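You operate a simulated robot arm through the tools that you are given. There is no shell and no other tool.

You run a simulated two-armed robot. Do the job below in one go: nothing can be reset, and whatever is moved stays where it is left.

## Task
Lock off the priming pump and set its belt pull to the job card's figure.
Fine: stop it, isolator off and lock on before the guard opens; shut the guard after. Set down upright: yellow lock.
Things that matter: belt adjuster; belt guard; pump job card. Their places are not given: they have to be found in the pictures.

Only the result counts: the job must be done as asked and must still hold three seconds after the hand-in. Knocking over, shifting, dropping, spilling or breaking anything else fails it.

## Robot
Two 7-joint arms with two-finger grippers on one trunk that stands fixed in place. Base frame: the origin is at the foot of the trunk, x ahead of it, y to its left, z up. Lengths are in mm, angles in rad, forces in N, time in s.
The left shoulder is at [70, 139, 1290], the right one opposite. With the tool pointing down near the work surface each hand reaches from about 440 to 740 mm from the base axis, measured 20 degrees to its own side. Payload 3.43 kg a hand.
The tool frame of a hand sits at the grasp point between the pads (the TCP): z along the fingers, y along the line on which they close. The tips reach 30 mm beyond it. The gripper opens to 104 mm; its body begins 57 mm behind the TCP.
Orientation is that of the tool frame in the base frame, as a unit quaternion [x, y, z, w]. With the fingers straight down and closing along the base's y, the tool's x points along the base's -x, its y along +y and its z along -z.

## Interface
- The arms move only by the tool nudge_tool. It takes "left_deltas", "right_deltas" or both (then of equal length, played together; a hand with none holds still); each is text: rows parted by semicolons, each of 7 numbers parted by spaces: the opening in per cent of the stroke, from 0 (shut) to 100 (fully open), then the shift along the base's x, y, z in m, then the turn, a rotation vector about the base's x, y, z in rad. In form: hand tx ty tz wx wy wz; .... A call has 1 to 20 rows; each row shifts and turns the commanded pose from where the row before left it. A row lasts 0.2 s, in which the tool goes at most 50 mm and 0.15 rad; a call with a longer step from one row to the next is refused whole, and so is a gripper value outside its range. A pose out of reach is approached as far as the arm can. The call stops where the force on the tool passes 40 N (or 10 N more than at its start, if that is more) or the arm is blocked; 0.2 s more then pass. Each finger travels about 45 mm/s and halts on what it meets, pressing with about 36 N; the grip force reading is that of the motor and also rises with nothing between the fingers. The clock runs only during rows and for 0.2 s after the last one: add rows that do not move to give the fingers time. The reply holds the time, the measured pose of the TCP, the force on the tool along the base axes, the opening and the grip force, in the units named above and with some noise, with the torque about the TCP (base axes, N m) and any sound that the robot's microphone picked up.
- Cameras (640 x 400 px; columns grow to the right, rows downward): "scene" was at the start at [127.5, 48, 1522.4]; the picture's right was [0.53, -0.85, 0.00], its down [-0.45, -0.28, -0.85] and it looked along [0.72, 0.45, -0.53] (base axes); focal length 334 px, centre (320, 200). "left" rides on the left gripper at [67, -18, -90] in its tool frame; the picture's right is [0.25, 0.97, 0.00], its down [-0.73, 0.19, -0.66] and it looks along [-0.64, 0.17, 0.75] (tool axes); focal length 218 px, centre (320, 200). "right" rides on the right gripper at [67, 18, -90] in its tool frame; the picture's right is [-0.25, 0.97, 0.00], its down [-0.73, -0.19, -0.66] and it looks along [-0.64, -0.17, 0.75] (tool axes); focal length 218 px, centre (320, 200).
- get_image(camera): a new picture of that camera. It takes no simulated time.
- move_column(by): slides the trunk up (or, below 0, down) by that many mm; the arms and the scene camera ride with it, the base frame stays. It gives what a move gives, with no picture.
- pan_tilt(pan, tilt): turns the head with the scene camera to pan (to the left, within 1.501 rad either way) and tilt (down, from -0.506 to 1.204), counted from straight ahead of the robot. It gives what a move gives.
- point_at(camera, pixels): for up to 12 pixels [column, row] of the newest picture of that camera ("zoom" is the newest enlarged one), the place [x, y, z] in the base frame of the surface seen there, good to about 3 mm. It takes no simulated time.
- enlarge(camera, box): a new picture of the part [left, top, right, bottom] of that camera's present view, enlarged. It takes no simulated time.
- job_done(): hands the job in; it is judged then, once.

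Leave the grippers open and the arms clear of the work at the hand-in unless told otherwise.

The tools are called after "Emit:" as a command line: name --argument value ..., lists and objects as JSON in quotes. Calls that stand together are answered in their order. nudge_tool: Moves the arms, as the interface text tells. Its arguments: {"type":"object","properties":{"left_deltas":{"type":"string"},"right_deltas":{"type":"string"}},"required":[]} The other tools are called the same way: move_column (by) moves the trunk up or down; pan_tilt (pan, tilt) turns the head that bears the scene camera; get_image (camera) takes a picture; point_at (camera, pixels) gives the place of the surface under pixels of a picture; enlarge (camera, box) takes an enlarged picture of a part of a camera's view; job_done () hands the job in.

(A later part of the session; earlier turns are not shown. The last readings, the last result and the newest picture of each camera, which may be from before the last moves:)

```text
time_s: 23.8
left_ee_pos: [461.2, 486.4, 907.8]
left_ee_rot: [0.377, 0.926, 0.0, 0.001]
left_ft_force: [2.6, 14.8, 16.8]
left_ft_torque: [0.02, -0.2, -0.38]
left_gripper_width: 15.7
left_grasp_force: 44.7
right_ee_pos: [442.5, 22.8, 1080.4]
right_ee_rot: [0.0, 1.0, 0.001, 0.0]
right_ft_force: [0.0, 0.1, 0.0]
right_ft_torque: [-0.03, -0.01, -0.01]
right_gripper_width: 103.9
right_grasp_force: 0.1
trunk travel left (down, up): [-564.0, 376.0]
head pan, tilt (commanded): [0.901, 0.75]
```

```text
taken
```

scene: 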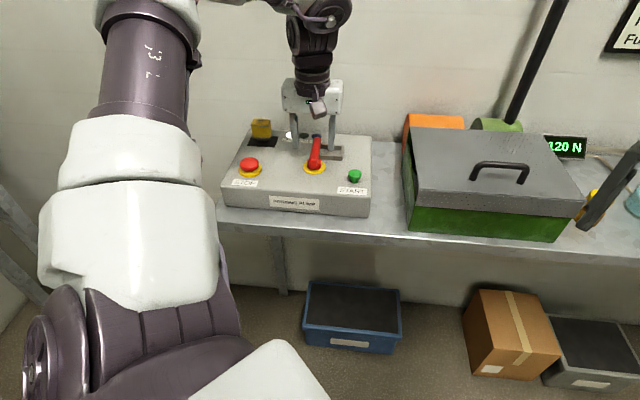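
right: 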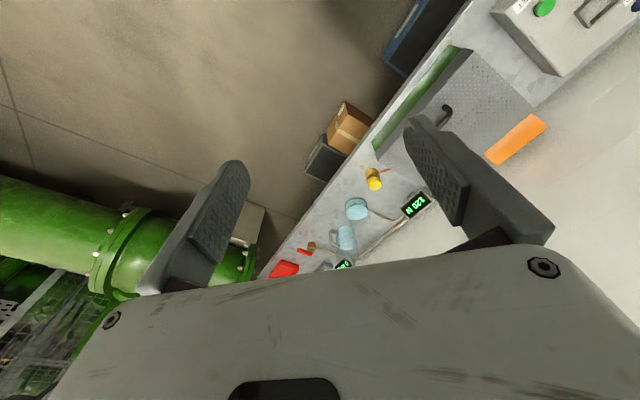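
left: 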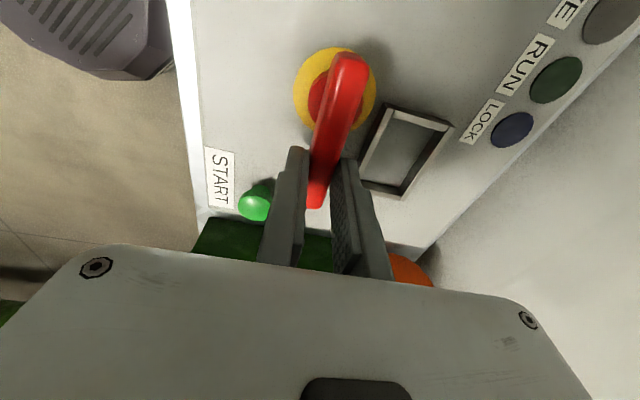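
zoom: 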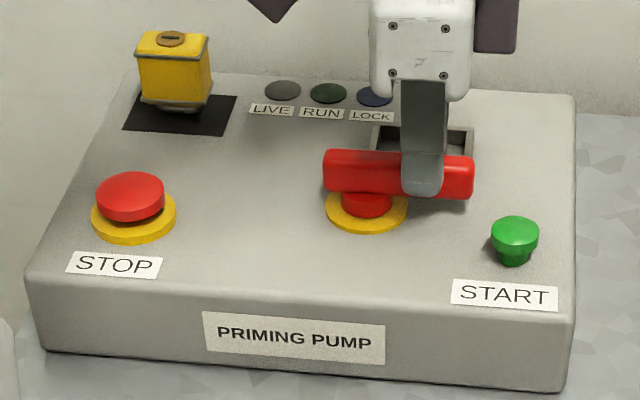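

LIVE and RUN are dark and the handle lies along the bench against its end stop. I'll release it, lift, turn the wrist back to +45°, and look at the lock.

Emit:
nudge_tool --left_deltas "50 0 0 0 0 0 0; 50 0 0 0 0 0 0; 50 0 0 0 0 0 0; 50 0 0 0.02 0 0 0; 50 0 0 0.045 0 0 0; 50 0 0 0.045 0 0 0; 60 -0.006 0.017 0 0 0 0.14; 60 -0.006 0.017 0 0 0 0.14; 60 -0.006 0.017 0 0 0 0.14; 60 -0.006 0.017 0 0 0 0.14; 60 -0.006 0.017 0 0 0 0.14; 60 -0.006 0.017 0 0 0 0.14; 60 -0.006 0.017 0 0 0 0.14; 60 -0.006 0.017 0 0 0 0.14; 60 -0.006 0.017 0 0 0 0.14; 60 0 0 0 0 0 0.14; 60 0 0 0 0 0 0.15; 60 0 0 0 0 0 0"

Emit:
get_image --camera "left"

Emit:
enlarge --camera "scene" --box '[220, 110, 384, 220]'

```text
time_s: 27.6
left_ee_pos: [408.4, 638.3, 1016.3]
left_ee_rot: [-0.379, 0.925, 0.0, -0.001]
left_ft_force: [0.0, -0.1, -0.8]
left_ft_torque: [0.01, 0.02, -0.01]
left_gripper_width: 62.2
left_grasp_force: 0.1
right_ee_pos: [443.3, 21.2, 1080.2]
right_ee_rot: [-0.001, 1.0, 0.0, 0.0]
right_ft_force: [0.6, -0.1, 0.2]
right_ft_torque: [0.02, 0.01, -0.04]
right_gripper_width: 103.9
right_grasp_force: 0.1
trunk travel left (down, up): [-564.0, 376.0]
head pan, tilt (commanded): [0.901, 0.75]
```

```text
taken
```

left: 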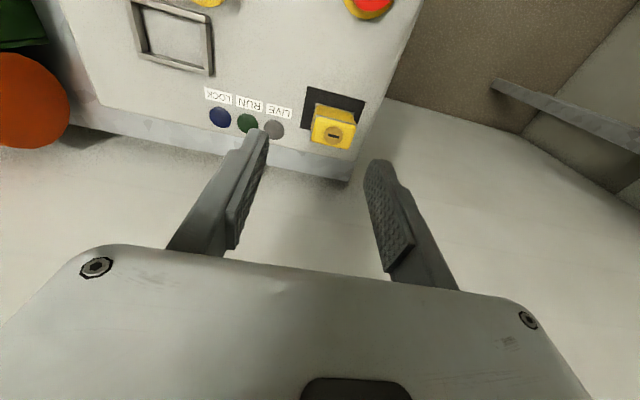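

```text
3.64 times, centred on (302, 165) of scene
```

zoom: 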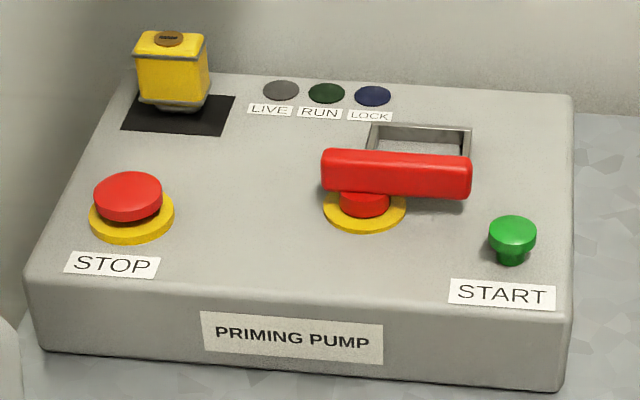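

The frame is now fully visible in the wrist view at upper left, as is the lock at (335, 128). I'll measure and zoom both.

Emit:
enlarge --camera "left" --box '[280, 70, 380, 170]'

Emit:
point_at --camera "left" --pixels '[[137, 3], [207, 23], [145, 54], [209, 70], [180, 35], [315, 122], [354, 128], [350, 146], [311, 142], [334, 134], [318, 108], [355, 113]]'

Emit:
enlarge --camera "scene" --box '[245, 105, 295, 155]'

```text
4.00 times, centred on (330, 120) of left
```

zoom: 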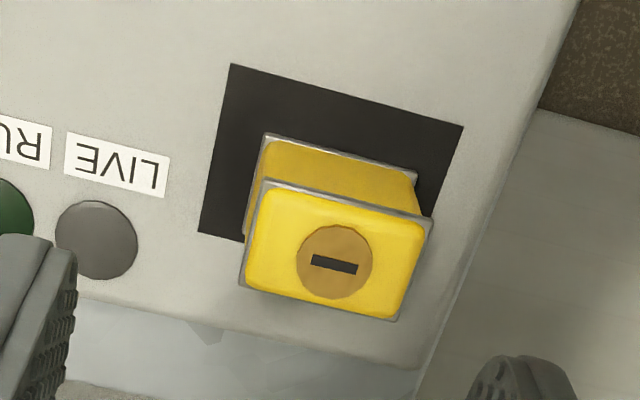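

```text
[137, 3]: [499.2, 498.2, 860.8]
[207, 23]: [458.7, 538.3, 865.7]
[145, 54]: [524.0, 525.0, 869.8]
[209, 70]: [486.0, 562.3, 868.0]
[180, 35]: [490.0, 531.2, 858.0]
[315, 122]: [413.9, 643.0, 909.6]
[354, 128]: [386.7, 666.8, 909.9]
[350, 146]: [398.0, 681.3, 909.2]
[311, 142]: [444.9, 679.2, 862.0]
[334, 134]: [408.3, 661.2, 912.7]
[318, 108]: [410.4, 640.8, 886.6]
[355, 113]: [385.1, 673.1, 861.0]
```

```text
8.00 times, centred on (270, 130) of scene
```

zoom: 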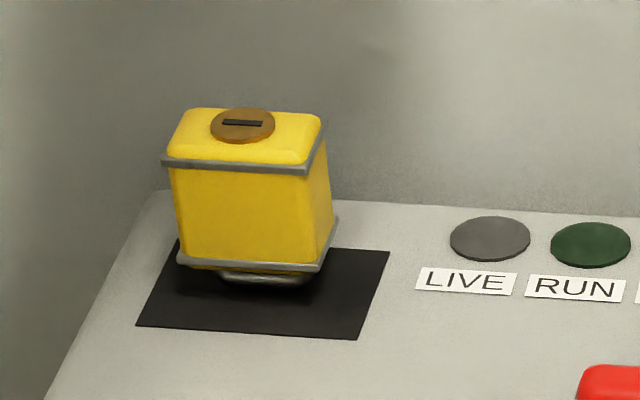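

The lock's centre is about (406, 660.5) with its top at z≈911; it's about 36 mm long along the bench and stands on a grey plug. I'll move over it and descend to TCP z≈925 first, checking reach.

Emit:
nudge_tool --left_deltas "60 -0.001 0.011 0 0 0 0; 60 -0.0015 0.011 0 0 0 0.007; 60 0 0 -0.03 0 0 0; 60 0 0 -0.03 0 0 0; 60 0 0 -0.03 0 0 0; 60 0 0 0 0 0 0"

Emit:
get_image --camera "left"

Emit:
enlarge --camera "scene" --box '[220, 70, 384, 220]'

```text
time_s: 29.0
left_ee_pos: [403.0, 660.9, 925.9]
left_ee_rot: [-0.382, 0.924, -0.001, 0.0]
left_ft_force: [0.1, -0.6, 0.1]
left_ft_torque: [0.03, 0.02, 0.0]
left_gripper_width: 62.5
left_grasp_force: 0.0
right_ee_pos: [443.9, 20.6, 1080.0]
right_ee_rot: [0.0, 1.0, 0.001, 0.0]
right_ft_force: [-1.4, 0.9, 0.1]
right_ft_torque: [0.03, 0.02, -0.01]
right_gripper_width: 104.1
right_grasp_force: 0.0
trunk travel left (down, up): [-564.0, 376.0]
head pan, tilt (commanded): [0.901, 0.75]
```

```text
taken
```

left: 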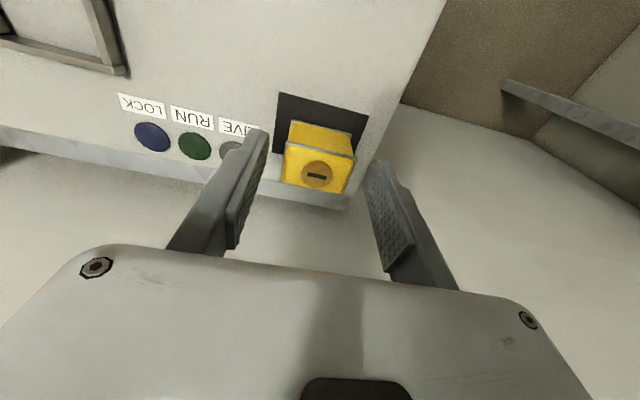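

```text
2.67 times, centred on (302, 145) of scene
```

zoom: 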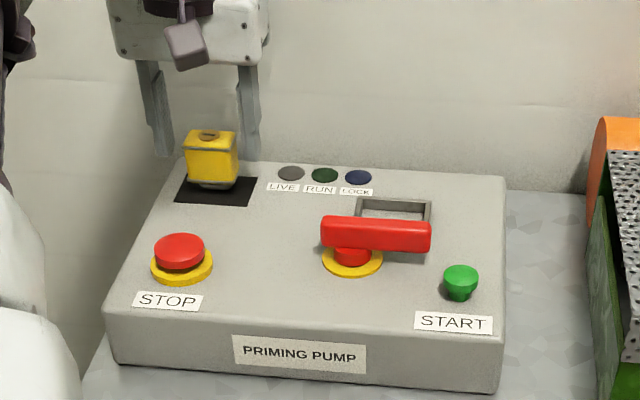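

The lock sits between the fingers, about 3 mm off centre. I'll correct by +3 mm in x, go down 15 mm and close gently on it.

Emit:
nudge_tool --left_deltas "60 0.003 0 -0.005 0 0 0; 60 0 0 -0.01 0 0 0; 60 0 0 0 0 0 0; 30 0 0 0 0 0 0; 0 0 0 0 0 0 0; 0 0 0 0 0 0 0; 0 0 0 0 0 0 0"

Emit:
get_image --camera "left"

Emit:
enlarge --camera "scene" --box '[220, 70, 384, 220]'

```text
time_s: 30.6
left_ee_pos: [408.2, 660.6, 910.3]
left_ee_rot: [-0.382, 0.924, 0.0, 0.0]
left_ft_force: [-0.4, 0.1, 0.0]
left_ft_torque: [-0.03, 0.01, 0.01]
left_gripper_width: 39.1
left_grasp_force: 36.6
right_ee_pos: [443.5, 21.1, 1080.0]
right_ee_rot: [0.0, 1.0, 0.0, 0.0]
right_ft_force: [-0.3, -0.6, 0.5]
right_ft_torque: [-0.03, 0.02, 0.0]
right_gripper_width: 104.2
right_grasp_force: 0.0
trunk travel left (down, up): [-564.0, 376.0]
head pan, tilt (commanded): [0.901, 0.75]
```

```text
taken
```

left: 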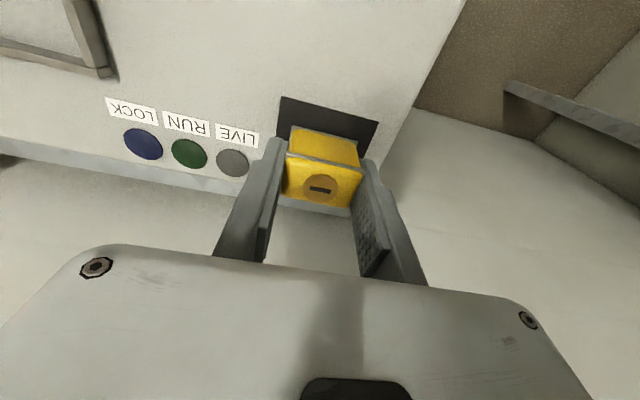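

```text
2.67 times, centred on (302, 145) of scene
```

zoom: 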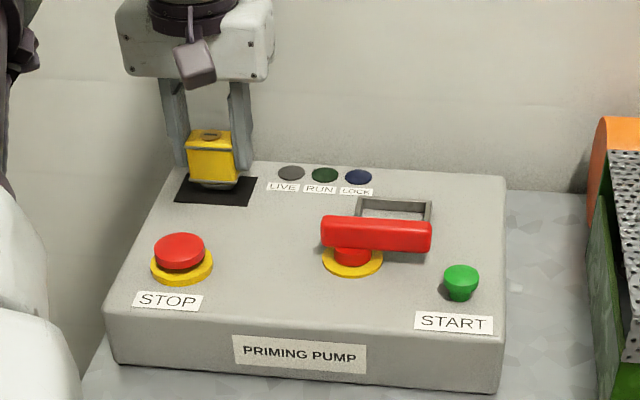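

The lock is gripped at 39 mm. I'll lift it straight up 60 mm and check that it hangs upright.

Emit:
nudge_tool --left_deltas "0 0 0 0.01 0 0 0; 0 0 0 0.025 0 0 0; 0 0 0 0.025 0 0 0; 0 0 0 0 0 0 0"

Emit:
enlarge --camera "scene" --box '[220, 50, 384, 200]'

Emit:
get_image --camera "left"

```text
time_s: 31.6
left_ee_pos: [407.3, 659.9, 971.4]
left_ee_rot: [-0.382, 0.924, 0.0, 0.0]
left_ft_force: [-0.7, 0.1, -0.7]
left_ft_torque: [-0.01, 0.01, 0.05]
left_gripper_width: 39.2
left_grasp_force: 36.1
right_ee_pos: [444.0, 22.0, 1079.8]
right_ee_rot: [0.0, 1.0, 0.0, 0.0]
right_ft_force: [0.0, -0.4, 0.7]
right_ft_torque: [-0.03, 0.04, -0.01]
right_gripper_width: 104.2
right_grasp_force: 0.2
trunk travel left (down, up): [-564.0, 376.0]
head pan, tilt (commanded): [0.901, 0.75]
```

```text
2.67 times, centred on (302, 125) of scene
```

zoom: 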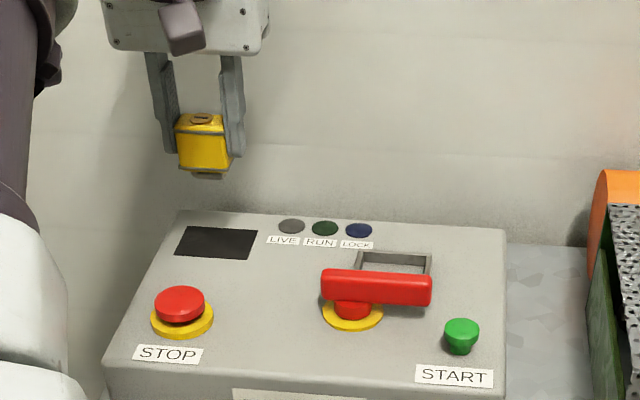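

```text
taken
```

left: 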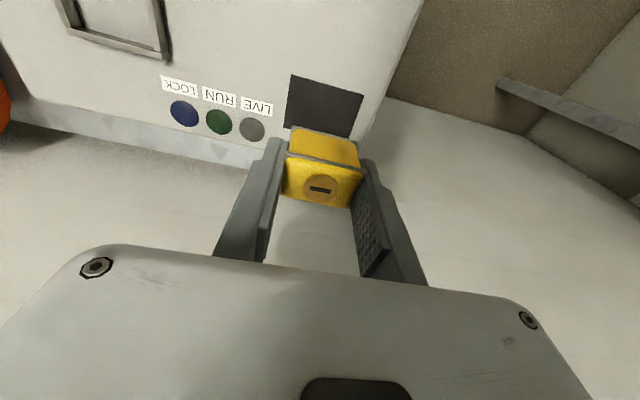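

The lock hangs upright with its shackle plug below. Now I'll zoom on the frame in the wrist view to measure it precisely.

Emit:
enlarge --camera "left" --box '[50, 0, 180, 80]'

Emit:
enlarge --camera "scene" --box '[296, 135, 346, 175]'

Emit:
point_at --camera "zoom" --pixels '[[200, 100], [400, 100], [300, 90], [300, 105]]'

```text
4.92 times, centred on (115, 40) of left
```

zoom: 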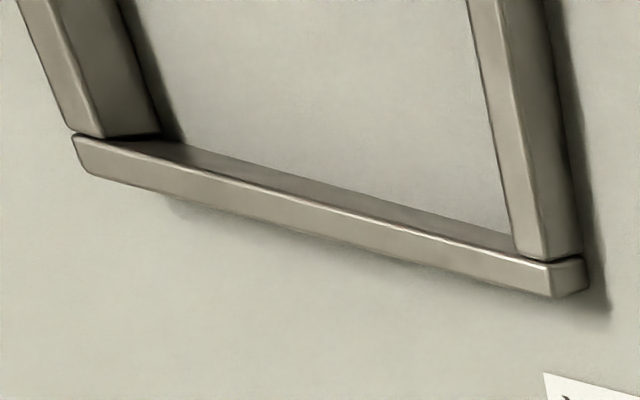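

```text
10.00 times, centred on (321, 155) of scene
```

zoom: 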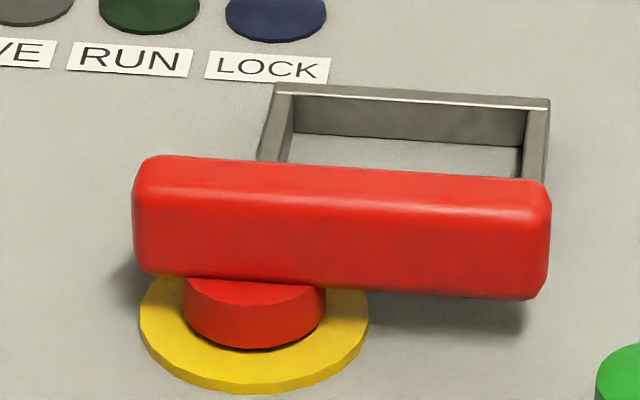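

```text
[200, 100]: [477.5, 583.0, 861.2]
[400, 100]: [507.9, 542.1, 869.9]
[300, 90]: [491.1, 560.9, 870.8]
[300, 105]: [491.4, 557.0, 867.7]
```

The frame spans about u −55…+7 (61 mm long) and v 704…743, so its centre is near (495, 528). I'll carry the lock over there at the present height.

Emit:
nudge_tool --left_deltas "0 0.0215 -0.0325 0 0 0 0; 0 0.0215 -0.0325 0 0 0 0; 0 0.0215 -0.0325 0 0 0 0; 0 0.0225 -0.0337 0 0 0 0; 0 0 0 0 0 0 0"

Emit:
get_image --camera "left"

Emit:
enlarge --camera "scene" --box '[250, 60, 374, 200]'

```text
time_s: 32.8
left_ee_pos: [495.4, 530.7, 972.7]
left_ee_rot: [-0.383, 0.924, -0.001, 0.0]
left_ft_force: [-0.1, -0.2, -1.9]
left_ft_torque: [-0.01, 0.0, 0.01]
left_gripper_width: 39.3
left_grasp_force: 35.8
right_ee_pos: [444.1, 21.8, 1080.1]
right_ee_rot: [0.0, 1.0, 0.0, 0.0]
right_ft_force: [-0.2, 0.2, 1.1]
right_ft_torque: [-0.06, 0.02, 0.01]
right_gripper_width: 104.0
right_grasp_force: 0.0
trunk travel left (down, up): [-564.0, 376.0]
head pan, tilt (commanded): [0.901, 0.75]
```

```text
taken
```

left: 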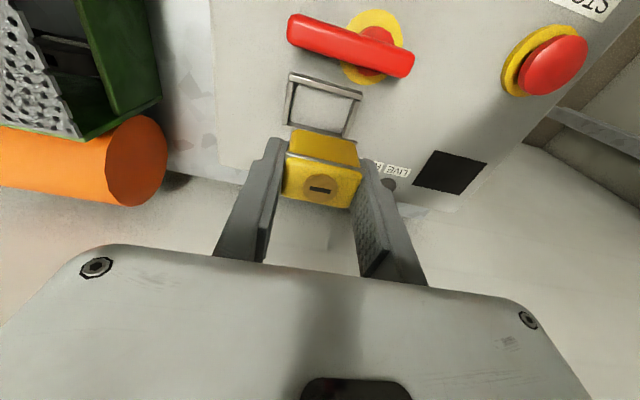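

```text
2.86 times, centred on (312, 130) of scene
```

zoom: 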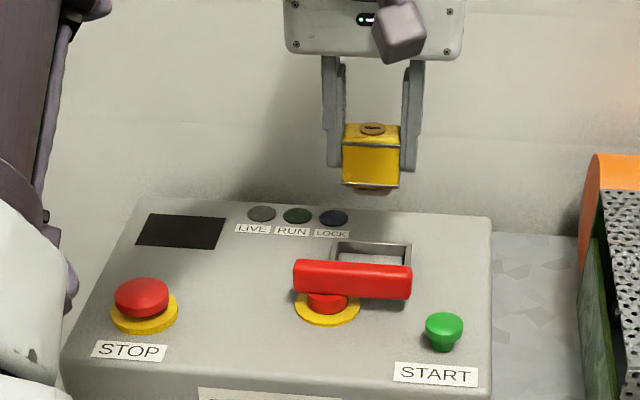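

The frame is visible below the lock at (290–362, 75–135) in the wrist view. I'll zoom and measure its corners.

Emit:
enlarge --camera "left" --box '[270, 60, 380, 145]'

Emit:
point_at --camera "zoom" --pixels '[[118, 85], [530, 198], [145, 105], [470, 195], [440, 400], [120, 380], [300, 250], [300, 150], [108, 200], [490, 300], [100, 390], [455, 420]]'

```text
4.71 times, centred on (325, 102) of left
```

zoom: 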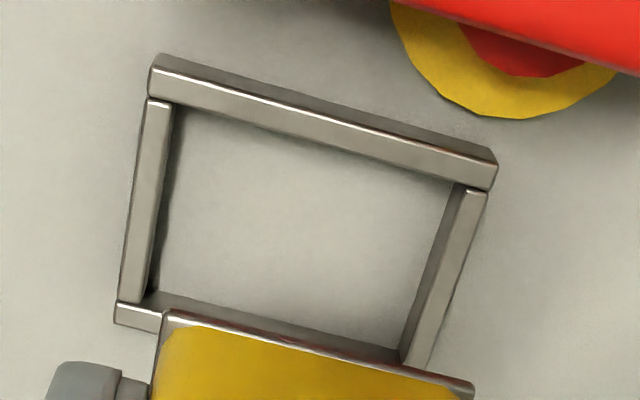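

```text
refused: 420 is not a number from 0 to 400
```

Emit:
point_at --camera "zoom" --pixels '[[152, 85], [490, 180], [320, 130], [155, 200], [135, 200], [450, 270], [125, 312], [300, 220], [178, 115], [160, 290]]'

```text
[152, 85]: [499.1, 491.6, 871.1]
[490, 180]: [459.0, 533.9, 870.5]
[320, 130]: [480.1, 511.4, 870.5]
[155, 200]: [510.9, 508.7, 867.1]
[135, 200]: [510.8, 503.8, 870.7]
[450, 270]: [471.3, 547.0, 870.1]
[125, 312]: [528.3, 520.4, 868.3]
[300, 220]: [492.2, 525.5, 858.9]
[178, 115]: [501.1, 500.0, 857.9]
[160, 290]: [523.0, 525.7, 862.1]
```

The frame centre comes out at about (493, 527). I'll shift by (−2, −3) mm and lower the lock to just above the panel.

Emit:
nudge_tool --left_deltas "0 -0.0017 -0.0028 -0.02 0 0 0; 0 0 0 -0.02 0 0 0; 0 0 0 -0.012 0 0 0; 0 0 0 0 0 0 0"

Emit:
get_image --camera "left"

Emit:
enlarge --camera "scene" --box '[270, 95, 374, 190]'

```text
time_s: 33.8
left_ee_pos: [492.8, 526.0, 921.5]
left_ee_rot: [-0.383, 0.924, -0.001, 0.0]
left_ft_force: [0.0, 1.0, -0.9]
left_ft_torque: [0.05, 0.0, 0.0]
left_gripper_width: 39.2
left_grasp_force: 36.5
right_ee_pos: [443.8, 21.0, 1080.3]
right_ee_rot: [0.0, 1.0, 0.0, 0.001]
right_ft_force: [-0.7, -0.2, -0.3]
right_ft_torque: [0.01, 0.0, 0.01]
right_gripper_width: 104.0
right_grasp_force: 0.0
trunk travel left (down, up): [-564.0, 376.0]
head pan, tilt (commanded): [0.901, 0.75]
```

```text
taken
```

left: 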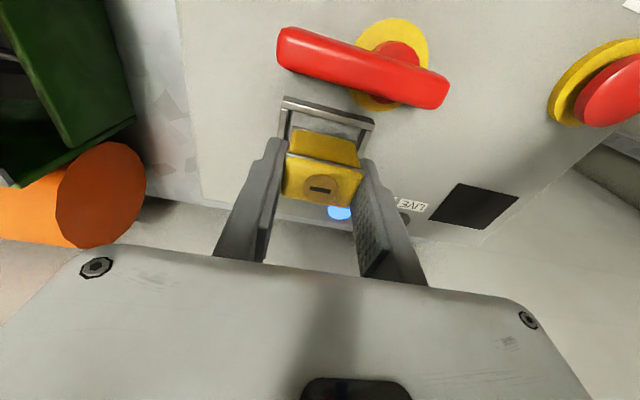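

```text
4.21 times, centred on (322, 142) of scene
```

zoom: 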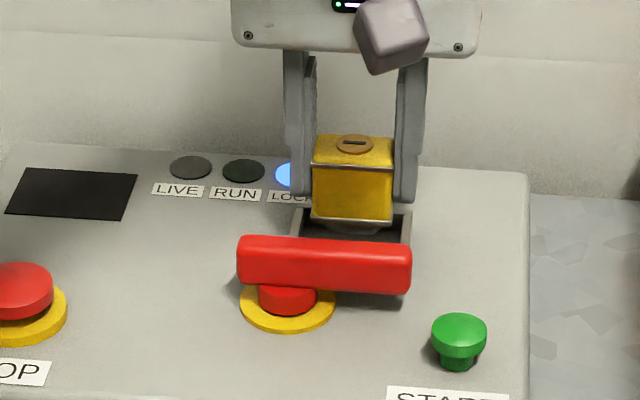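

The LOCK lamp has turned bright blue. I'll keep lowering in small steps until the lock rests on the panel.

Emit:
nudge_tool --left_deltas "0 0.0005 0.001 -0.004 0 0 0; 0 0 0 -0.003 0 0 0; 0 0 0 -0.002 0 0 0; 0 0 0 -0.001 0 0 0; 0 0 0 -0.001 0 0 0"

Emit:
enlarge --camera "scene" --box '[270, 95, 374, 190]'

```text
time_s: 35.0
left_ee_pos: [493.3, 527.1, 910.1]
left_ee_rot: [-0.382, 0.924, 0.0, 0.003]
left_ft_force: [-0.6, 4.1, 11.6]
left_ft_torque: [0.1, 0.14, -0.02]
left_gripper_width: 39.2
left_grasp_force: 36.0
right_ee_pos: [443.1, 20.5, 1081.8]
right_ee_rot: [0.0, 1.0, 0.001, 0.0]
right_ft_force: [0.3, -0.4, -0.4]
right_ft_torque: [0.04, -0.02, -0.02]
right_gripper_width: 104.2
right_grasp_force: 0.1
trunk travel left (down, up): [-564.0, 376.0]
head pan, tilt (commanded): [0.901, 0.75]
```

```text
4.21 times, centred on (322, 142) of scene
```

zoom: 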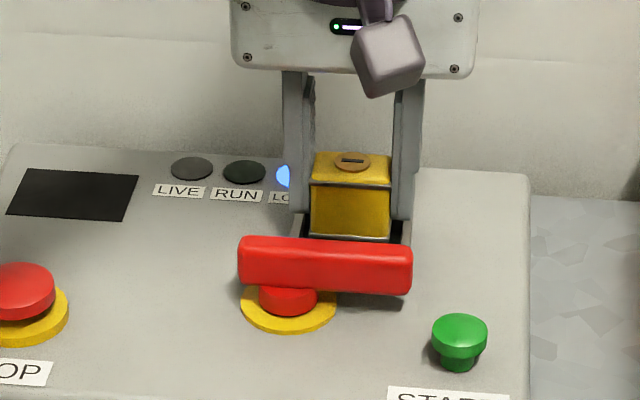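

It's resting, with about 11 N upward on the tool. I'll ease up 0.5 mm, open the fingers and lift away.

Emit:
nudge_tool --left_deltas "0 0 0 0.0007 0 0 0; 45 0 0 0 0 0 0; 60 0 0 0 0 0 0; 60 0 0 0 0 0 0; 60 0 0 0 0 0 0; 60 0 0 0.02 0 0 0; 60 0 0 0.04 0 0 0; 60 0 0 0.04 0 0 0; 60 0 0 0.04 0 0 0; 60 0 0 0 0 0 0"

Emit:
get_image --camera "left"

Emit:
enlarge --camera "scene" --box '[270, 95, 374, 190]'

Emit:
get_image --camera "scene"

```text
time_s: 37.2
left_ee_pos: [494.4, 529.3, 1049.2]
left_ee_rot: [-0.382, 0.924, 0.0, 0.0]
left_ft_force: [-0.4, 1.6, -1.1]
left_ft_torque: [0.01, -0.02, -0.02]
left_gripper_width: 62.5
left_grasp_force: 0.0
right_ee_pos: [443.0, 21.0, 1079.5]
right_ee_rot: [-0.001, 1.0, 0.0, 0.0]
right_ft_force: [0.3, -0.2, -0.8]
right_ft_torque: [-0.04, 0.0, -0.04]
right_gripper_width: 103.9
right_grasp_force: 0.1
trunk travel left (down, up): [-564.0, 376.0]
head pan, tilt (commanded): [0.901, 0.75]
```

```text
taken
```

left: 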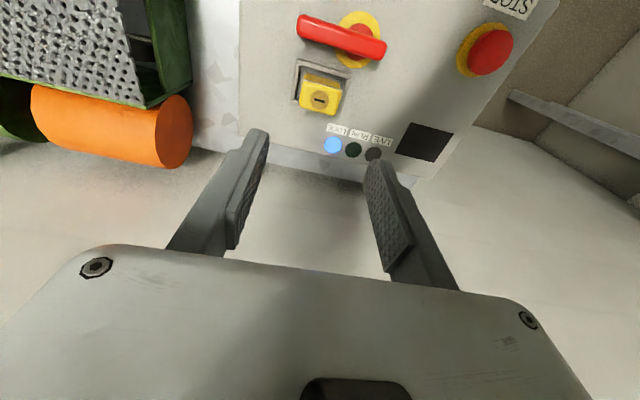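

```text
4.21 times, centred on (322, 142) of scene
```

zoom: 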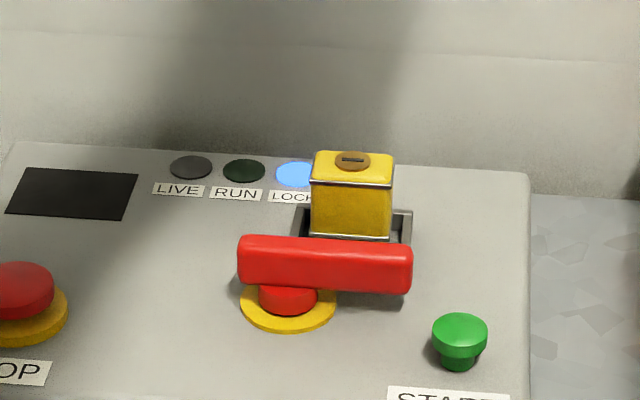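

```text
taken
```

scene: 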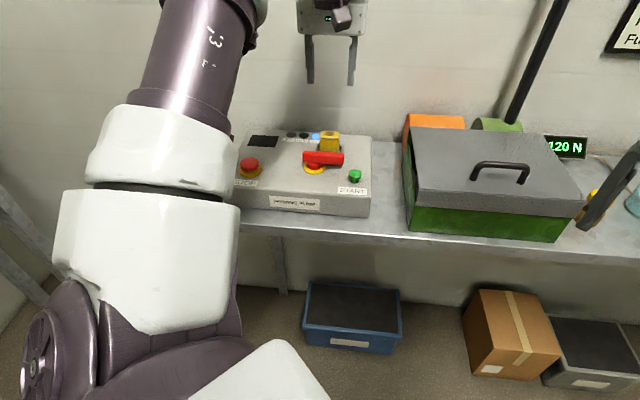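

The lock stands upright in the frame with LOCK lit, LIVE dark and RUN dark. Next I'll move the left hand to a spot in front of and above the guard to see it and find its hinge.

Emit:
nudge_tool --left_deltas "60 0.004 -0.03 0.02 0 0 0; 60 0.004 -0.04 0.02 0 0 0; 60 0.004 -0.04 0 0 0 0; 60 0.004 -0.04 0 0 0 0; 60 0.004 -0.04 0 0 0 0; 60 0.004 -0.04 0 0 0 0; 60 0.004 -0.03 0 0 0 0; 60 0 0 0 0 0 0"

Emit:
get_image --camera "left"

Emit:
pan_tilt --pan 0.55 --tilt 0.6

Emit:
get_image --camera "scene"

```text
time_s: 39.0
left_ee_pos: [494.0, 323.3, 1061.8]
left_ee_rot: [-0.38, 0.925, -0.002, 0.001]
left_ft_force: [-0.5, 0.3, -0.9]
left_ft_torque: [0.0, 0.0, -0.01]
left_gripper_width: 62.6
left_grasp_force: 0.0
left hand out of reach, approached as far as the arm can: row 1, 2, 4, 5, 6, 7
right_ee_pos: [444.6, 20.5, 1080.2]
right_ee_rot: [-0.001, 1.0, 0.0, 0.0]
right_ft_force: [-0.6, 0.5, -0.1]
right_ft_torque: [0.03, 0.02, 0.0]
right_gripper_width: 104.1
right_grasp_force: 0.1
trunk travel left (down, up): [-564.0, 376.0]
head pan, tilt (commanded): [0.901, 0.75]
```

```text
taken
```

left: 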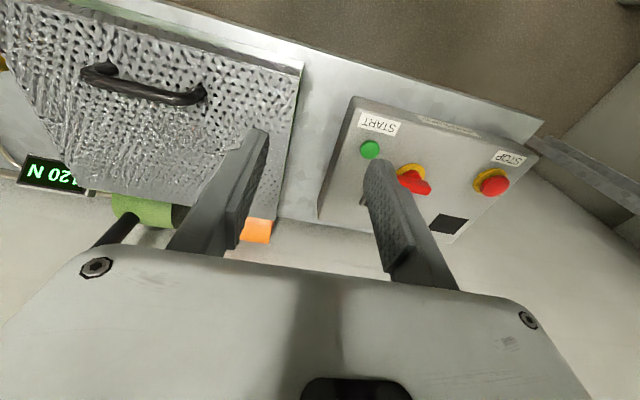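

```text
time_s: 39.9
left_ee_pos: [493.2, 323.2, 1062.0]
left_ee_rot: [-0.381, 0.925, -0.001, 0.0]
left_ft_force: [0.2, 0.1, 0.0]
left_ft_torque: [0.03, 0.02, 0.02]
left_gripper_width: 62.5
left_grasp_force: 0.0
right_ee_pos: [443.1, 21.7, 1079.8]
right_ee_rot: [0.0, 1.0, 0.001, 0.001]
right_ft_force: [0.0, 0.4, -0.5]
right_ft_torque: [0.01, 0.0, 0.01]
right_gripper_width: 104.1
right_grasp_force: 0.0
trunk travel left (down, up): [-564.0, 376.0]
head pan, tilt (commanded): [0.55, 0.6]
```

```text
taken
```

scene: 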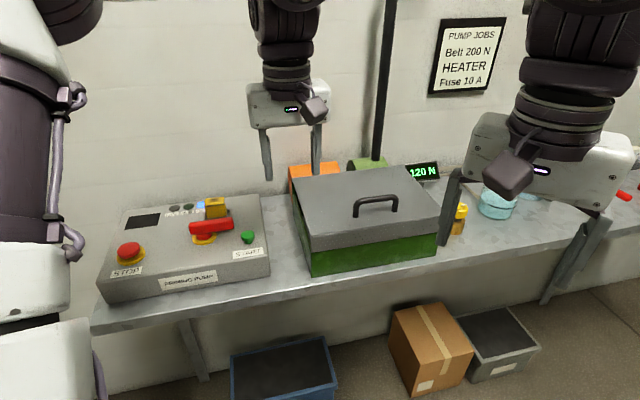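

I can see the guard and card again. I'll move the right hand toward −y so it clears the view, then zoom on the guard.

Emit:
nudge_tool --right_deltas "100 -0.01 -0.045 0 0 0 0; 100 -0.01 -0.045 0 0 0 0; 100 -0.01 -0.045 0 0 0 0; 100 -0.01 -0.045 0 0 0 0; 100 -0.01 -0.045 0 0 0 0; 100 0 0 0 0 0 0"

Emit:
get_image --camera "scene"

Emit:
enlarge --camera "scene" --box '[270, 140, 480, 280]'

Emit:
get_image --camera "right"

```text
time_s: 41.3
left_ee_pos: [494.7, 324.8, 1060.1]
left_ee_rot: [-0.38, 0.925, -0.001, 0.0]
left_ft_force: [0.9, -0.7, -0.8]
left_ft_torque: [0.02, 0.03, 0.07]
left_gripper_width: 62.6
left_grasp_force: 0.0
right_ee_pos: [399.7, -183.2, 1083.3]
right_ee_rot: [0.001, 1.0, 0.0, -0.002]
right_ft_force: [-0.1, 0.3, -1.1]
right_ft_torque: [-0.01, -0.03, 0.02]
right_gripper_width: 103.9
right_grasp_force: 0.1
right hand out of reach, approached as far as the arm can: row 1
trunk travel left (down, up): [-564.0, 376.0]
head pan, tilt (commanded): [0.55, 0.6]
```

```text
taken
```

scene: 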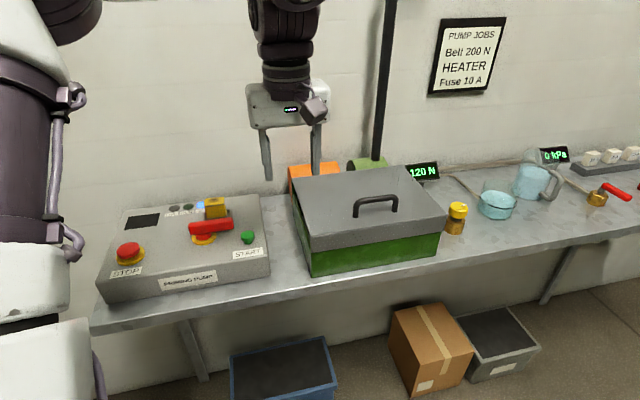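

```text
2.86 times, centred on (375, 210) of scene
```

zoom: 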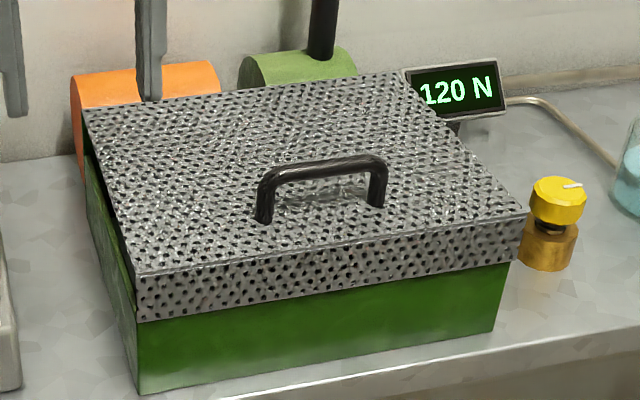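

```text
taken
```

right: 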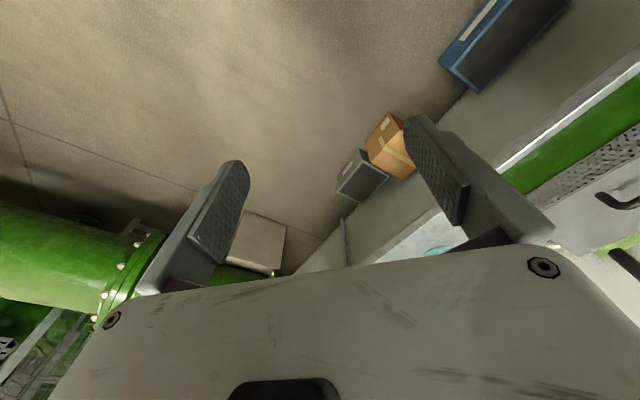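

The guard is a green box with a perforated hinged lid, and the handle sits near the middle-front. I'll measure the handle, the lid corners and the yellow knob from this zoom.

Emit:
enlarge --camera "scene" --box '[270, 140, 480, 280]'

Emit:
point_at --camera "zoom" --pixels '[[325, 168], [266, 185], [380, 165], [264, 215], [378, 203], [140, 272], [525, 216], [92, 110], [395, 78], [145, 318], [510, 265], [557, 195]]'

Emit:
point_at --camera "zoom" --pixels '[[560, 210], [548, 245], [325, 25], [320, 60], [300, 75], [140, 85], [455, 90], [330, 130], [150, 385], [495, 325], [545, 265], [420, 120]]'

```text
2.86 times, centred on (375, 210) of scene
```

zoom: 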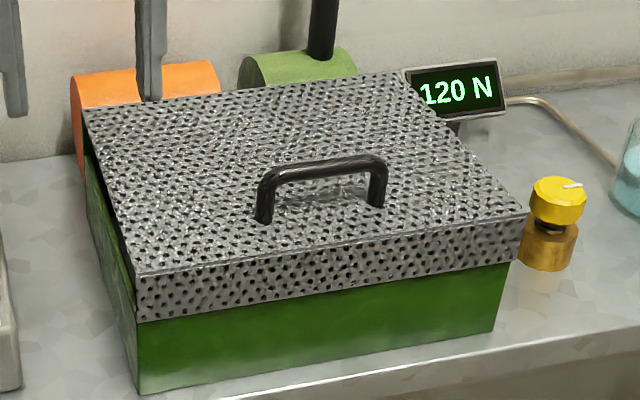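

```text
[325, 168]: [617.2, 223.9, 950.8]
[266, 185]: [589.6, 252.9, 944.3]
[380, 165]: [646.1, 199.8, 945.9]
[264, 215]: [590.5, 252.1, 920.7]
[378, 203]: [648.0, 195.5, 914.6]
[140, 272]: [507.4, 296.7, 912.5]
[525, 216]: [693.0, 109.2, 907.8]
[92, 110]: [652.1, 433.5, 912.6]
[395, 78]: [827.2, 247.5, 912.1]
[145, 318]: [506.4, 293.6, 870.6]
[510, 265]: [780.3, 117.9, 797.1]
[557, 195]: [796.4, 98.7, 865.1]
```

```text
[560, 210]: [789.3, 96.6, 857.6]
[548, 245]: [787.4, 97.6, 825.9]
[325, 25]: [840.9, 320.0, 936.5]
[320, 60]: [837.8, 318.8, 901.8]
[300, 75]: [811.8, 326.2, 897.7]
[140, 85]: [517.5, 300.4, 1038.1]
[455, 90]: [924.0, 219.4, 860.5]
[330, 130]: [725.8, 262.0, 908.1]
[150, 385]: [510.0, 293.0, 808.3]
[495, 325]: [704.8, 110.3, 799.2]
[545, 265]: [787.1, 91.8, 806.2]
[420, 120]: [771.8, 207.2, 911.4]
```

The lid's top is at z≈910, spanning u 150–413 along the bench and v 568–764 toward the wall. The handle bar runs along u 238–315 at v≈596, z≈945. I'll raise the trunk 100 mm for better lifting reach, then turn the left wrist so its fingers close across the bar.

Emit:
move_column --by 100

Emit:
nudge_tool --left_deltas "60 0.005 -0.01 0 0 0 -0.14; 60 0.005 -0.01 0 0 0 -0.14; 60 0.005 -0.01 0 0 0 -0.14; 60 0.005 -0.01 0 0 0 -0.14; 60 0.005 -0.01 0 0 0 -0.14; 60 0.005 -0.01 0 0 0 -0.14; 60 0.005 -0.01 0 0 0 -0.14; 60 0.005 -0.01 0 0 0 -0.14; 60 0.005 -0.01 0 0 0 -0.14; 60 0.005 -0.01 0 0 0 -0.14; 60 0.005 0 0 0 0 -0.14; 60 0 0 0 0 0 0"

Emit:
get_image --camera "left"

Emit:
get_image --camera "scene"

```text
time_s: 42.6
left_ee_pos: [493.8, 323.8, 1161.3]
left_ee_rot: [-0.381, 0.925, -0.002, 0.0]
left_ft_force: [-0.7, 0.7, 0.7]
left_ft_torque: [0.01, -0.02, -0.03]
left_gripper_width: 62.2
left_grasp_force: 0.0
right_ee_pos: [400.9, -185.0, 1183.1]
right_ee_rot: [0.0, 1.0, 0.0, -0.001]
right_ft_force: [0.4, 0.3, -0.3]
right_ft_torque: [0.01, 0.0, -0.02]
right_gripper_width: 104.0
right_grasp_force: 0.0
trunk travel left (down, up): [-664.0, 276.0]
head pan, tilt (commanded): [0.55, 0.6]
```

```text
time_s: 45.2
left_ee_pos: [496.4, 249.8, 1119.5]
left_ee_rot: [0.372, 0.928, -0.003, 0.002]
left_ft_force: [0.1, -0.4, -0.8]
left_ft_torque: [0.01, 0.0, 0.01]
left_gripper_width: 62.4
left_grasp_force: 0.1
left hand out of reach, approached as far as the arm can: row 1, 2, 3, 4, 5, 6, 7, 8, 9, 10, 11
right_ee_pos: [399.5, -184.1, 1183.2]
right_ee_rot: [0.0, 1.0, -0.001, -0.001]
right_ft_force: [0.2, 0.1, 0.5]
right_ft_torque: [0.0, 0.0, -0.01]
right_gripper_width: 103.8
right_grasp_force: 0.1
trunk travel left (down, up): [-664.0, 276.0]
head pan, tilt (commanded): [0.55, 0.6]
```

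```text
taken
```

left: 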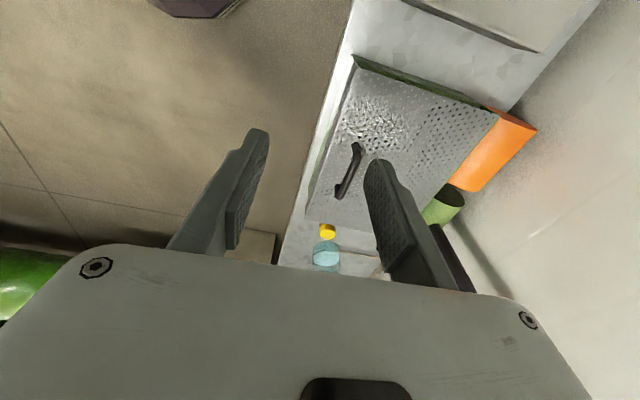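

```text
taken
```

scene: 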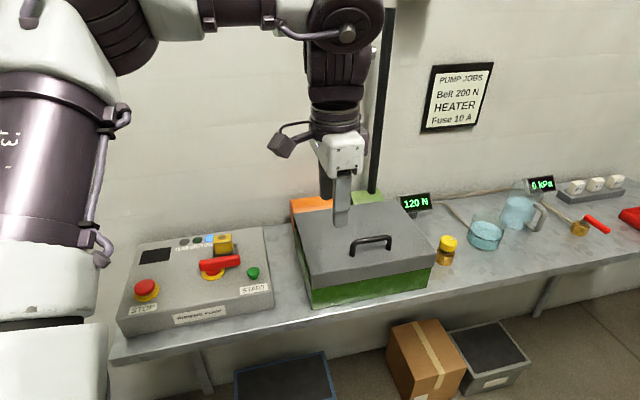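

The wrist is now turned and I can see the handle at (350, 170) in the wrist picture. I'll zoom there and measure the bar accurately.

Emit:
enlarge --camera "left" --box '[315, 130, 385, 210]'

Emit:
point_at --camera "zoom" --pixels '[[320, 180], [300, 240], [340, 110], [350, 75], [250, 290]]'

Emit:
enlarge --camera "scene" --box '[335, 220, 405, 270]'

Emit:
point_at --camera "zoom" --pixels '[[330, 150], [330, 160], [330, 145], [155, 180], [500, 160], [150, 280], [500, 250]]'

```text
5.00 times, centred on (350, 170) of left
```

zoom: 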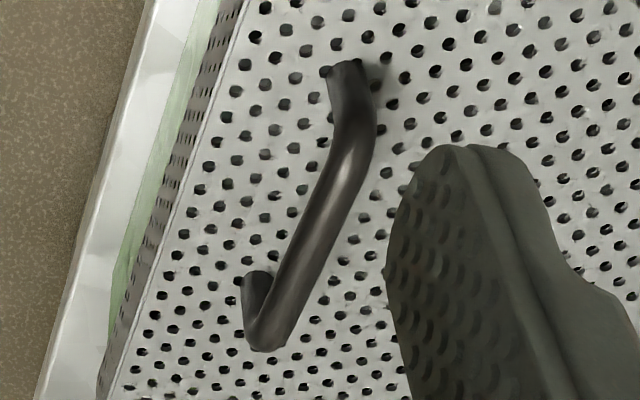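

```text
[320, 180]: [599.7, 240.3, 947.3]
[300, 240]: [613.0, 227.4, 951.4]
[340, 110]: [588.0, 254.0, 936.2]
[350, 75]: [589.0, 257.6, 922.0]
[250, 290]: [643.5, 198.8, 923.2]
```

```text
8.00 times, centred on (370, 245) of scene
```

zoom: 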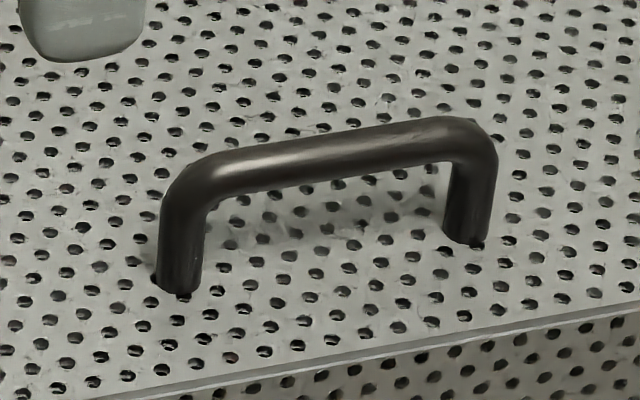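

```text
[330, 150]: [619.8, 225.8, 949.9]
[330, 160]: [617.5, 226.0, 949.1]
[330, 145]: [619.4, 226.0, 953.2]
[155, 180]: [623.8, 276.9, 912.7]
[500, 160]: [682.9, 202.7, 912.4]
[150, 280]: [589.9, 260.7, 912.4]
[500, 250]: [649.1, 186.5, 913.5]
```

The bar centre is about (618, 226, 945). I'll go to a pre-grasp point behind and above it with the tool tilted 30° toward the wall and the fingers about 34 mm open.

Emit:
nudge_tool --left_deltas "60 0 0 -0.03 0 0 -0.022; 50 0 0 -0.03 0 0 0; 40 0.0241 -0.0122 -0.0125 0.0926 -0.0926 0; 33 0.0241 -0.0122 -0.0125 0.0926 -0.0926 0; 33 0.0241 -0.0122 -0.0125 0.0926 -0.0926 0; 33 0.0241 -0.0122 -0.0125 0.0926 -0.0926 0; 33 0 0 0 0 0 0; 33 0 0 0 0 0 0"

Emit:
get_image --camera "left"

Emit:
get_image --camera "scene"

```text
time_s: 47.0
left_ee_pos: [551.2, 293.0, 1025.7]
left_ee_rot: [0.369, 0.894, 0.236, 0.101]
left_ft_force: [0.9, 0.5, -0.5]
left_ft_torque: [0.0, 0.01, 0.01]
left_gripper_width: 34.4
left_grasp_force: 0.1
left hand out of reach, approached as far as the arm can: row 4, 5, 6
right_ee_pos: [399.4, -184.1, 1183.3]
right_ee_rot: [-0.001, 1.0, 0.0, 0.0]
right_ft_force: [-0.6, -0.2, 0.3]
right_ft_torque: [0.02, -0.02, 0.02]
right_gripper_width: 103.8
right_grasp_force: 0.1
trunk travel left (down, up): [-664.0, 276.0]
head pan, tilt (commanded): [0.55, 0.6]
```

```text
taken
```

left: 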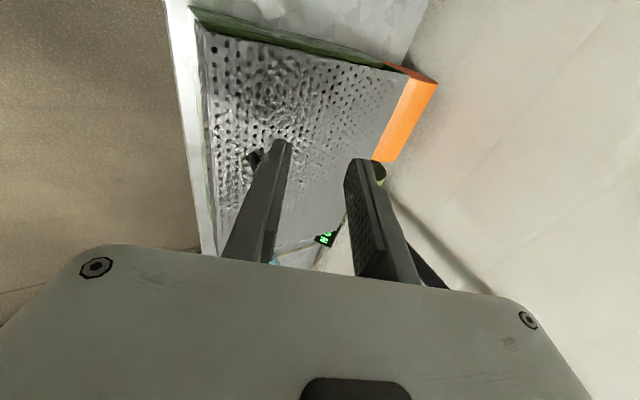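

```text
taken
```

scene: 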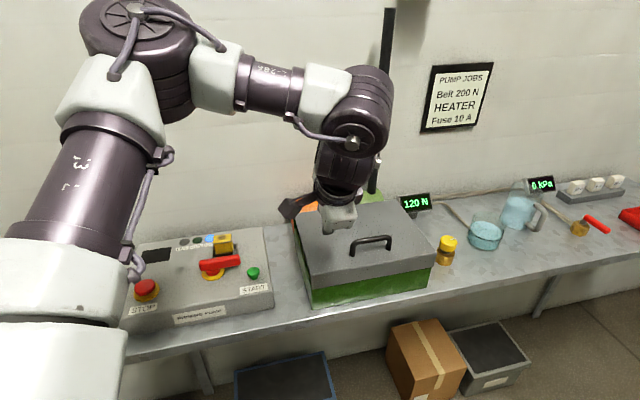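

The left wrist is awkward there: it stopped at (551, 293, 1026), short of the goal. The right arm comes in along the wall normal and suits the handle better. I'll back the left hand off toward the panel, kept high, and bring the right hand forward and turned.

Emit:
nudge_tool --left_deltas "60 -0.02 0.03 0.02 -0.0926 0.0926 0; 60 -0.02 0.035 0.02 -0.0926 0.0926 0; 60 -0.02 0.035 0.02 -0.0926 0.0926 0; 60 -0.02 0.035 0.01 -0.0926 0.0926 0; 60 -0.02 0.03 0 0 0 0.13; 60 -0.02 0.03 0 0 0 0.13; 60 -0.02 0.03 0 0 0 0.13; 60 -0.02 0.02 0 0 0 0.13; 60 0 0 0 0 0 0.13; 60 0 0 0 0 0 0.13; 60 0 0 0 0 0 0" --right_deltas "100 0.02 0.025 -0.02 0 0 -0.13; 100 0.02 0.025 -0.02 0 0 -0.13; 100 0.02 0.025 -0.02 0 0 -0.13; 100 0.02 0.025 -0.02 0 0 -0.13; 100 0.02 0.025 -0.02 0 0 -0.13; 100 0.02 0.025 -0.02 0 0 -0.13; 100 0.01 0.025 0 0 0 0; 100 0.01 0.025 0 0 0 0; 100 0 0.025 0 0 0 0; 100 0 0.025 0 0 0 0; 100 0 0 0 0 0 0"

Emit:
get_image --camera "scene"

Emit:
get_image --camera "right"

```text
time_s: 49.4
left_ee_pos: [392.6, 539.4, 1095.7]
left_ee_rot: [-0.002, 1.0, -0.002, -0.001]
left_ft_force: [0.3, -0.3, 0.2]
left_ft_torque: [0.0, -0.04, -0.02]
left_gripper_width: 62.6
left_grasp_force: 0.1
right_ee_pos: [589.9, -57.2, 1167.0]
right_ee_rot: [0.379, 0.925, 0.002, 0.002]
right_ft_force: [-0.1, 0.6, 0.6]
right_ft_torque: [-0.02, 0.0, 0.01]
right_gripper_width: 103.8
right_grasp_force: 0.0
right hand out of reach, approached as far as the arm can: row 1, 2, 3, 4, 5, 6, 7, 8, 9, 10
trunk travel left (down, up): [-664.0, 276.0]
head pan, tilt (commanded): [0.55, 0.6]
```

```text
taken
```

scene: 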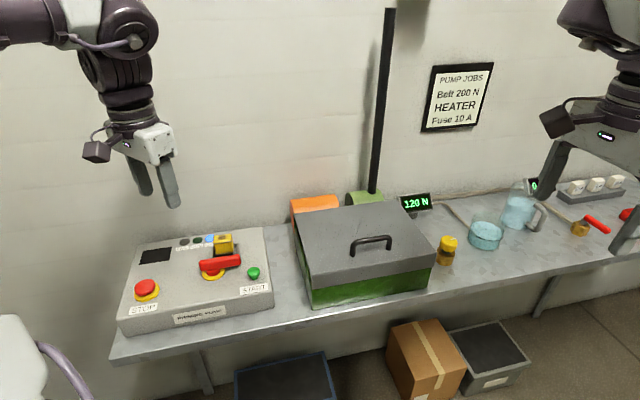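

```text
taken
```

right: 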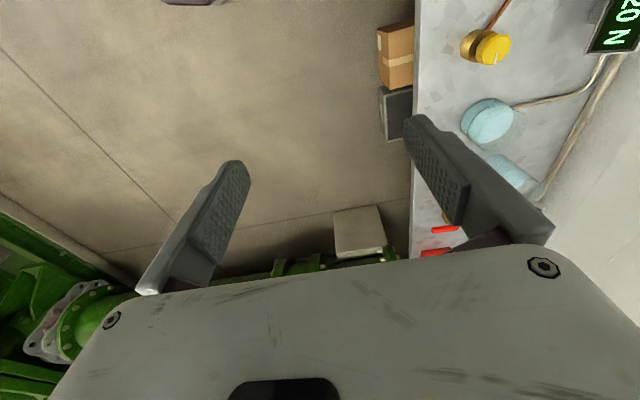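

From the right camera I can see the yellow knob with a thin orange rod going toward the guard at (500, 15). I'll zoom there.

Emit:
enlarge --camera "right" --box '[440, 0, 560, 75]'

Emit:
enlarge --camera "scene" --box '[420, 220, 480, 275]'

Emit:
enlarge --camera "scene" --box '[500, 165, 640, 265]'

```text
5.33 times, centred on (500, 38) of right
```

zoom: 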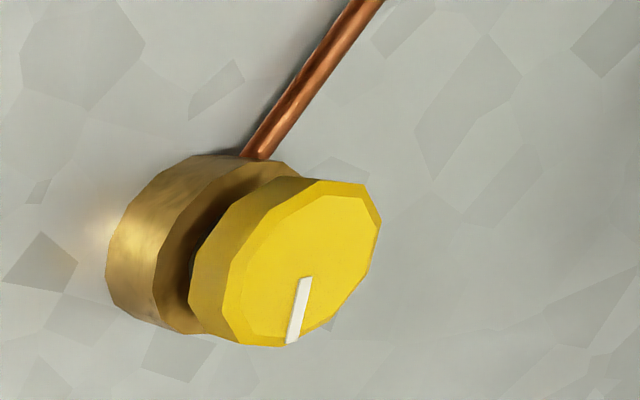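

```text
7.27 times, centred on (450, 248) of scene
```

zoom: 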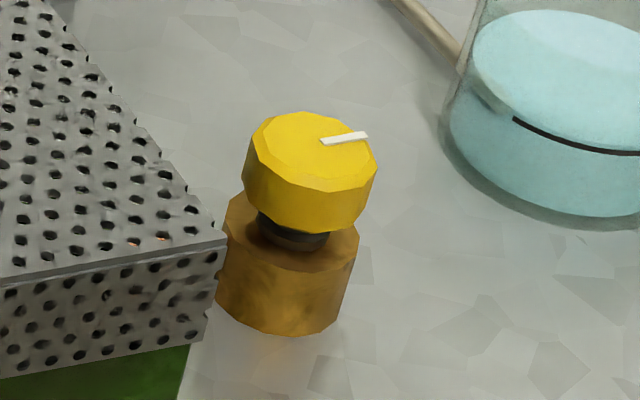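

```text
4.00 times, centred on (570, 215) of scene
```

zoom: 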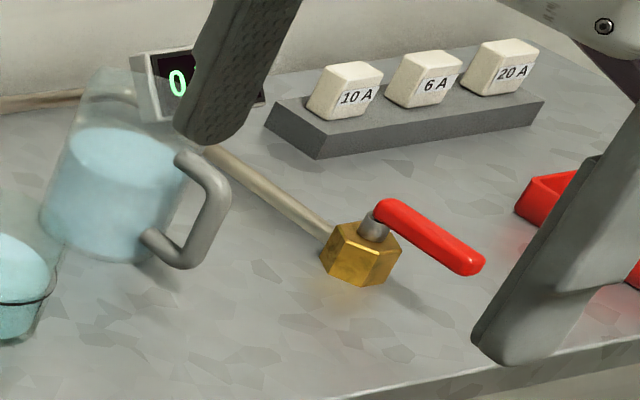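

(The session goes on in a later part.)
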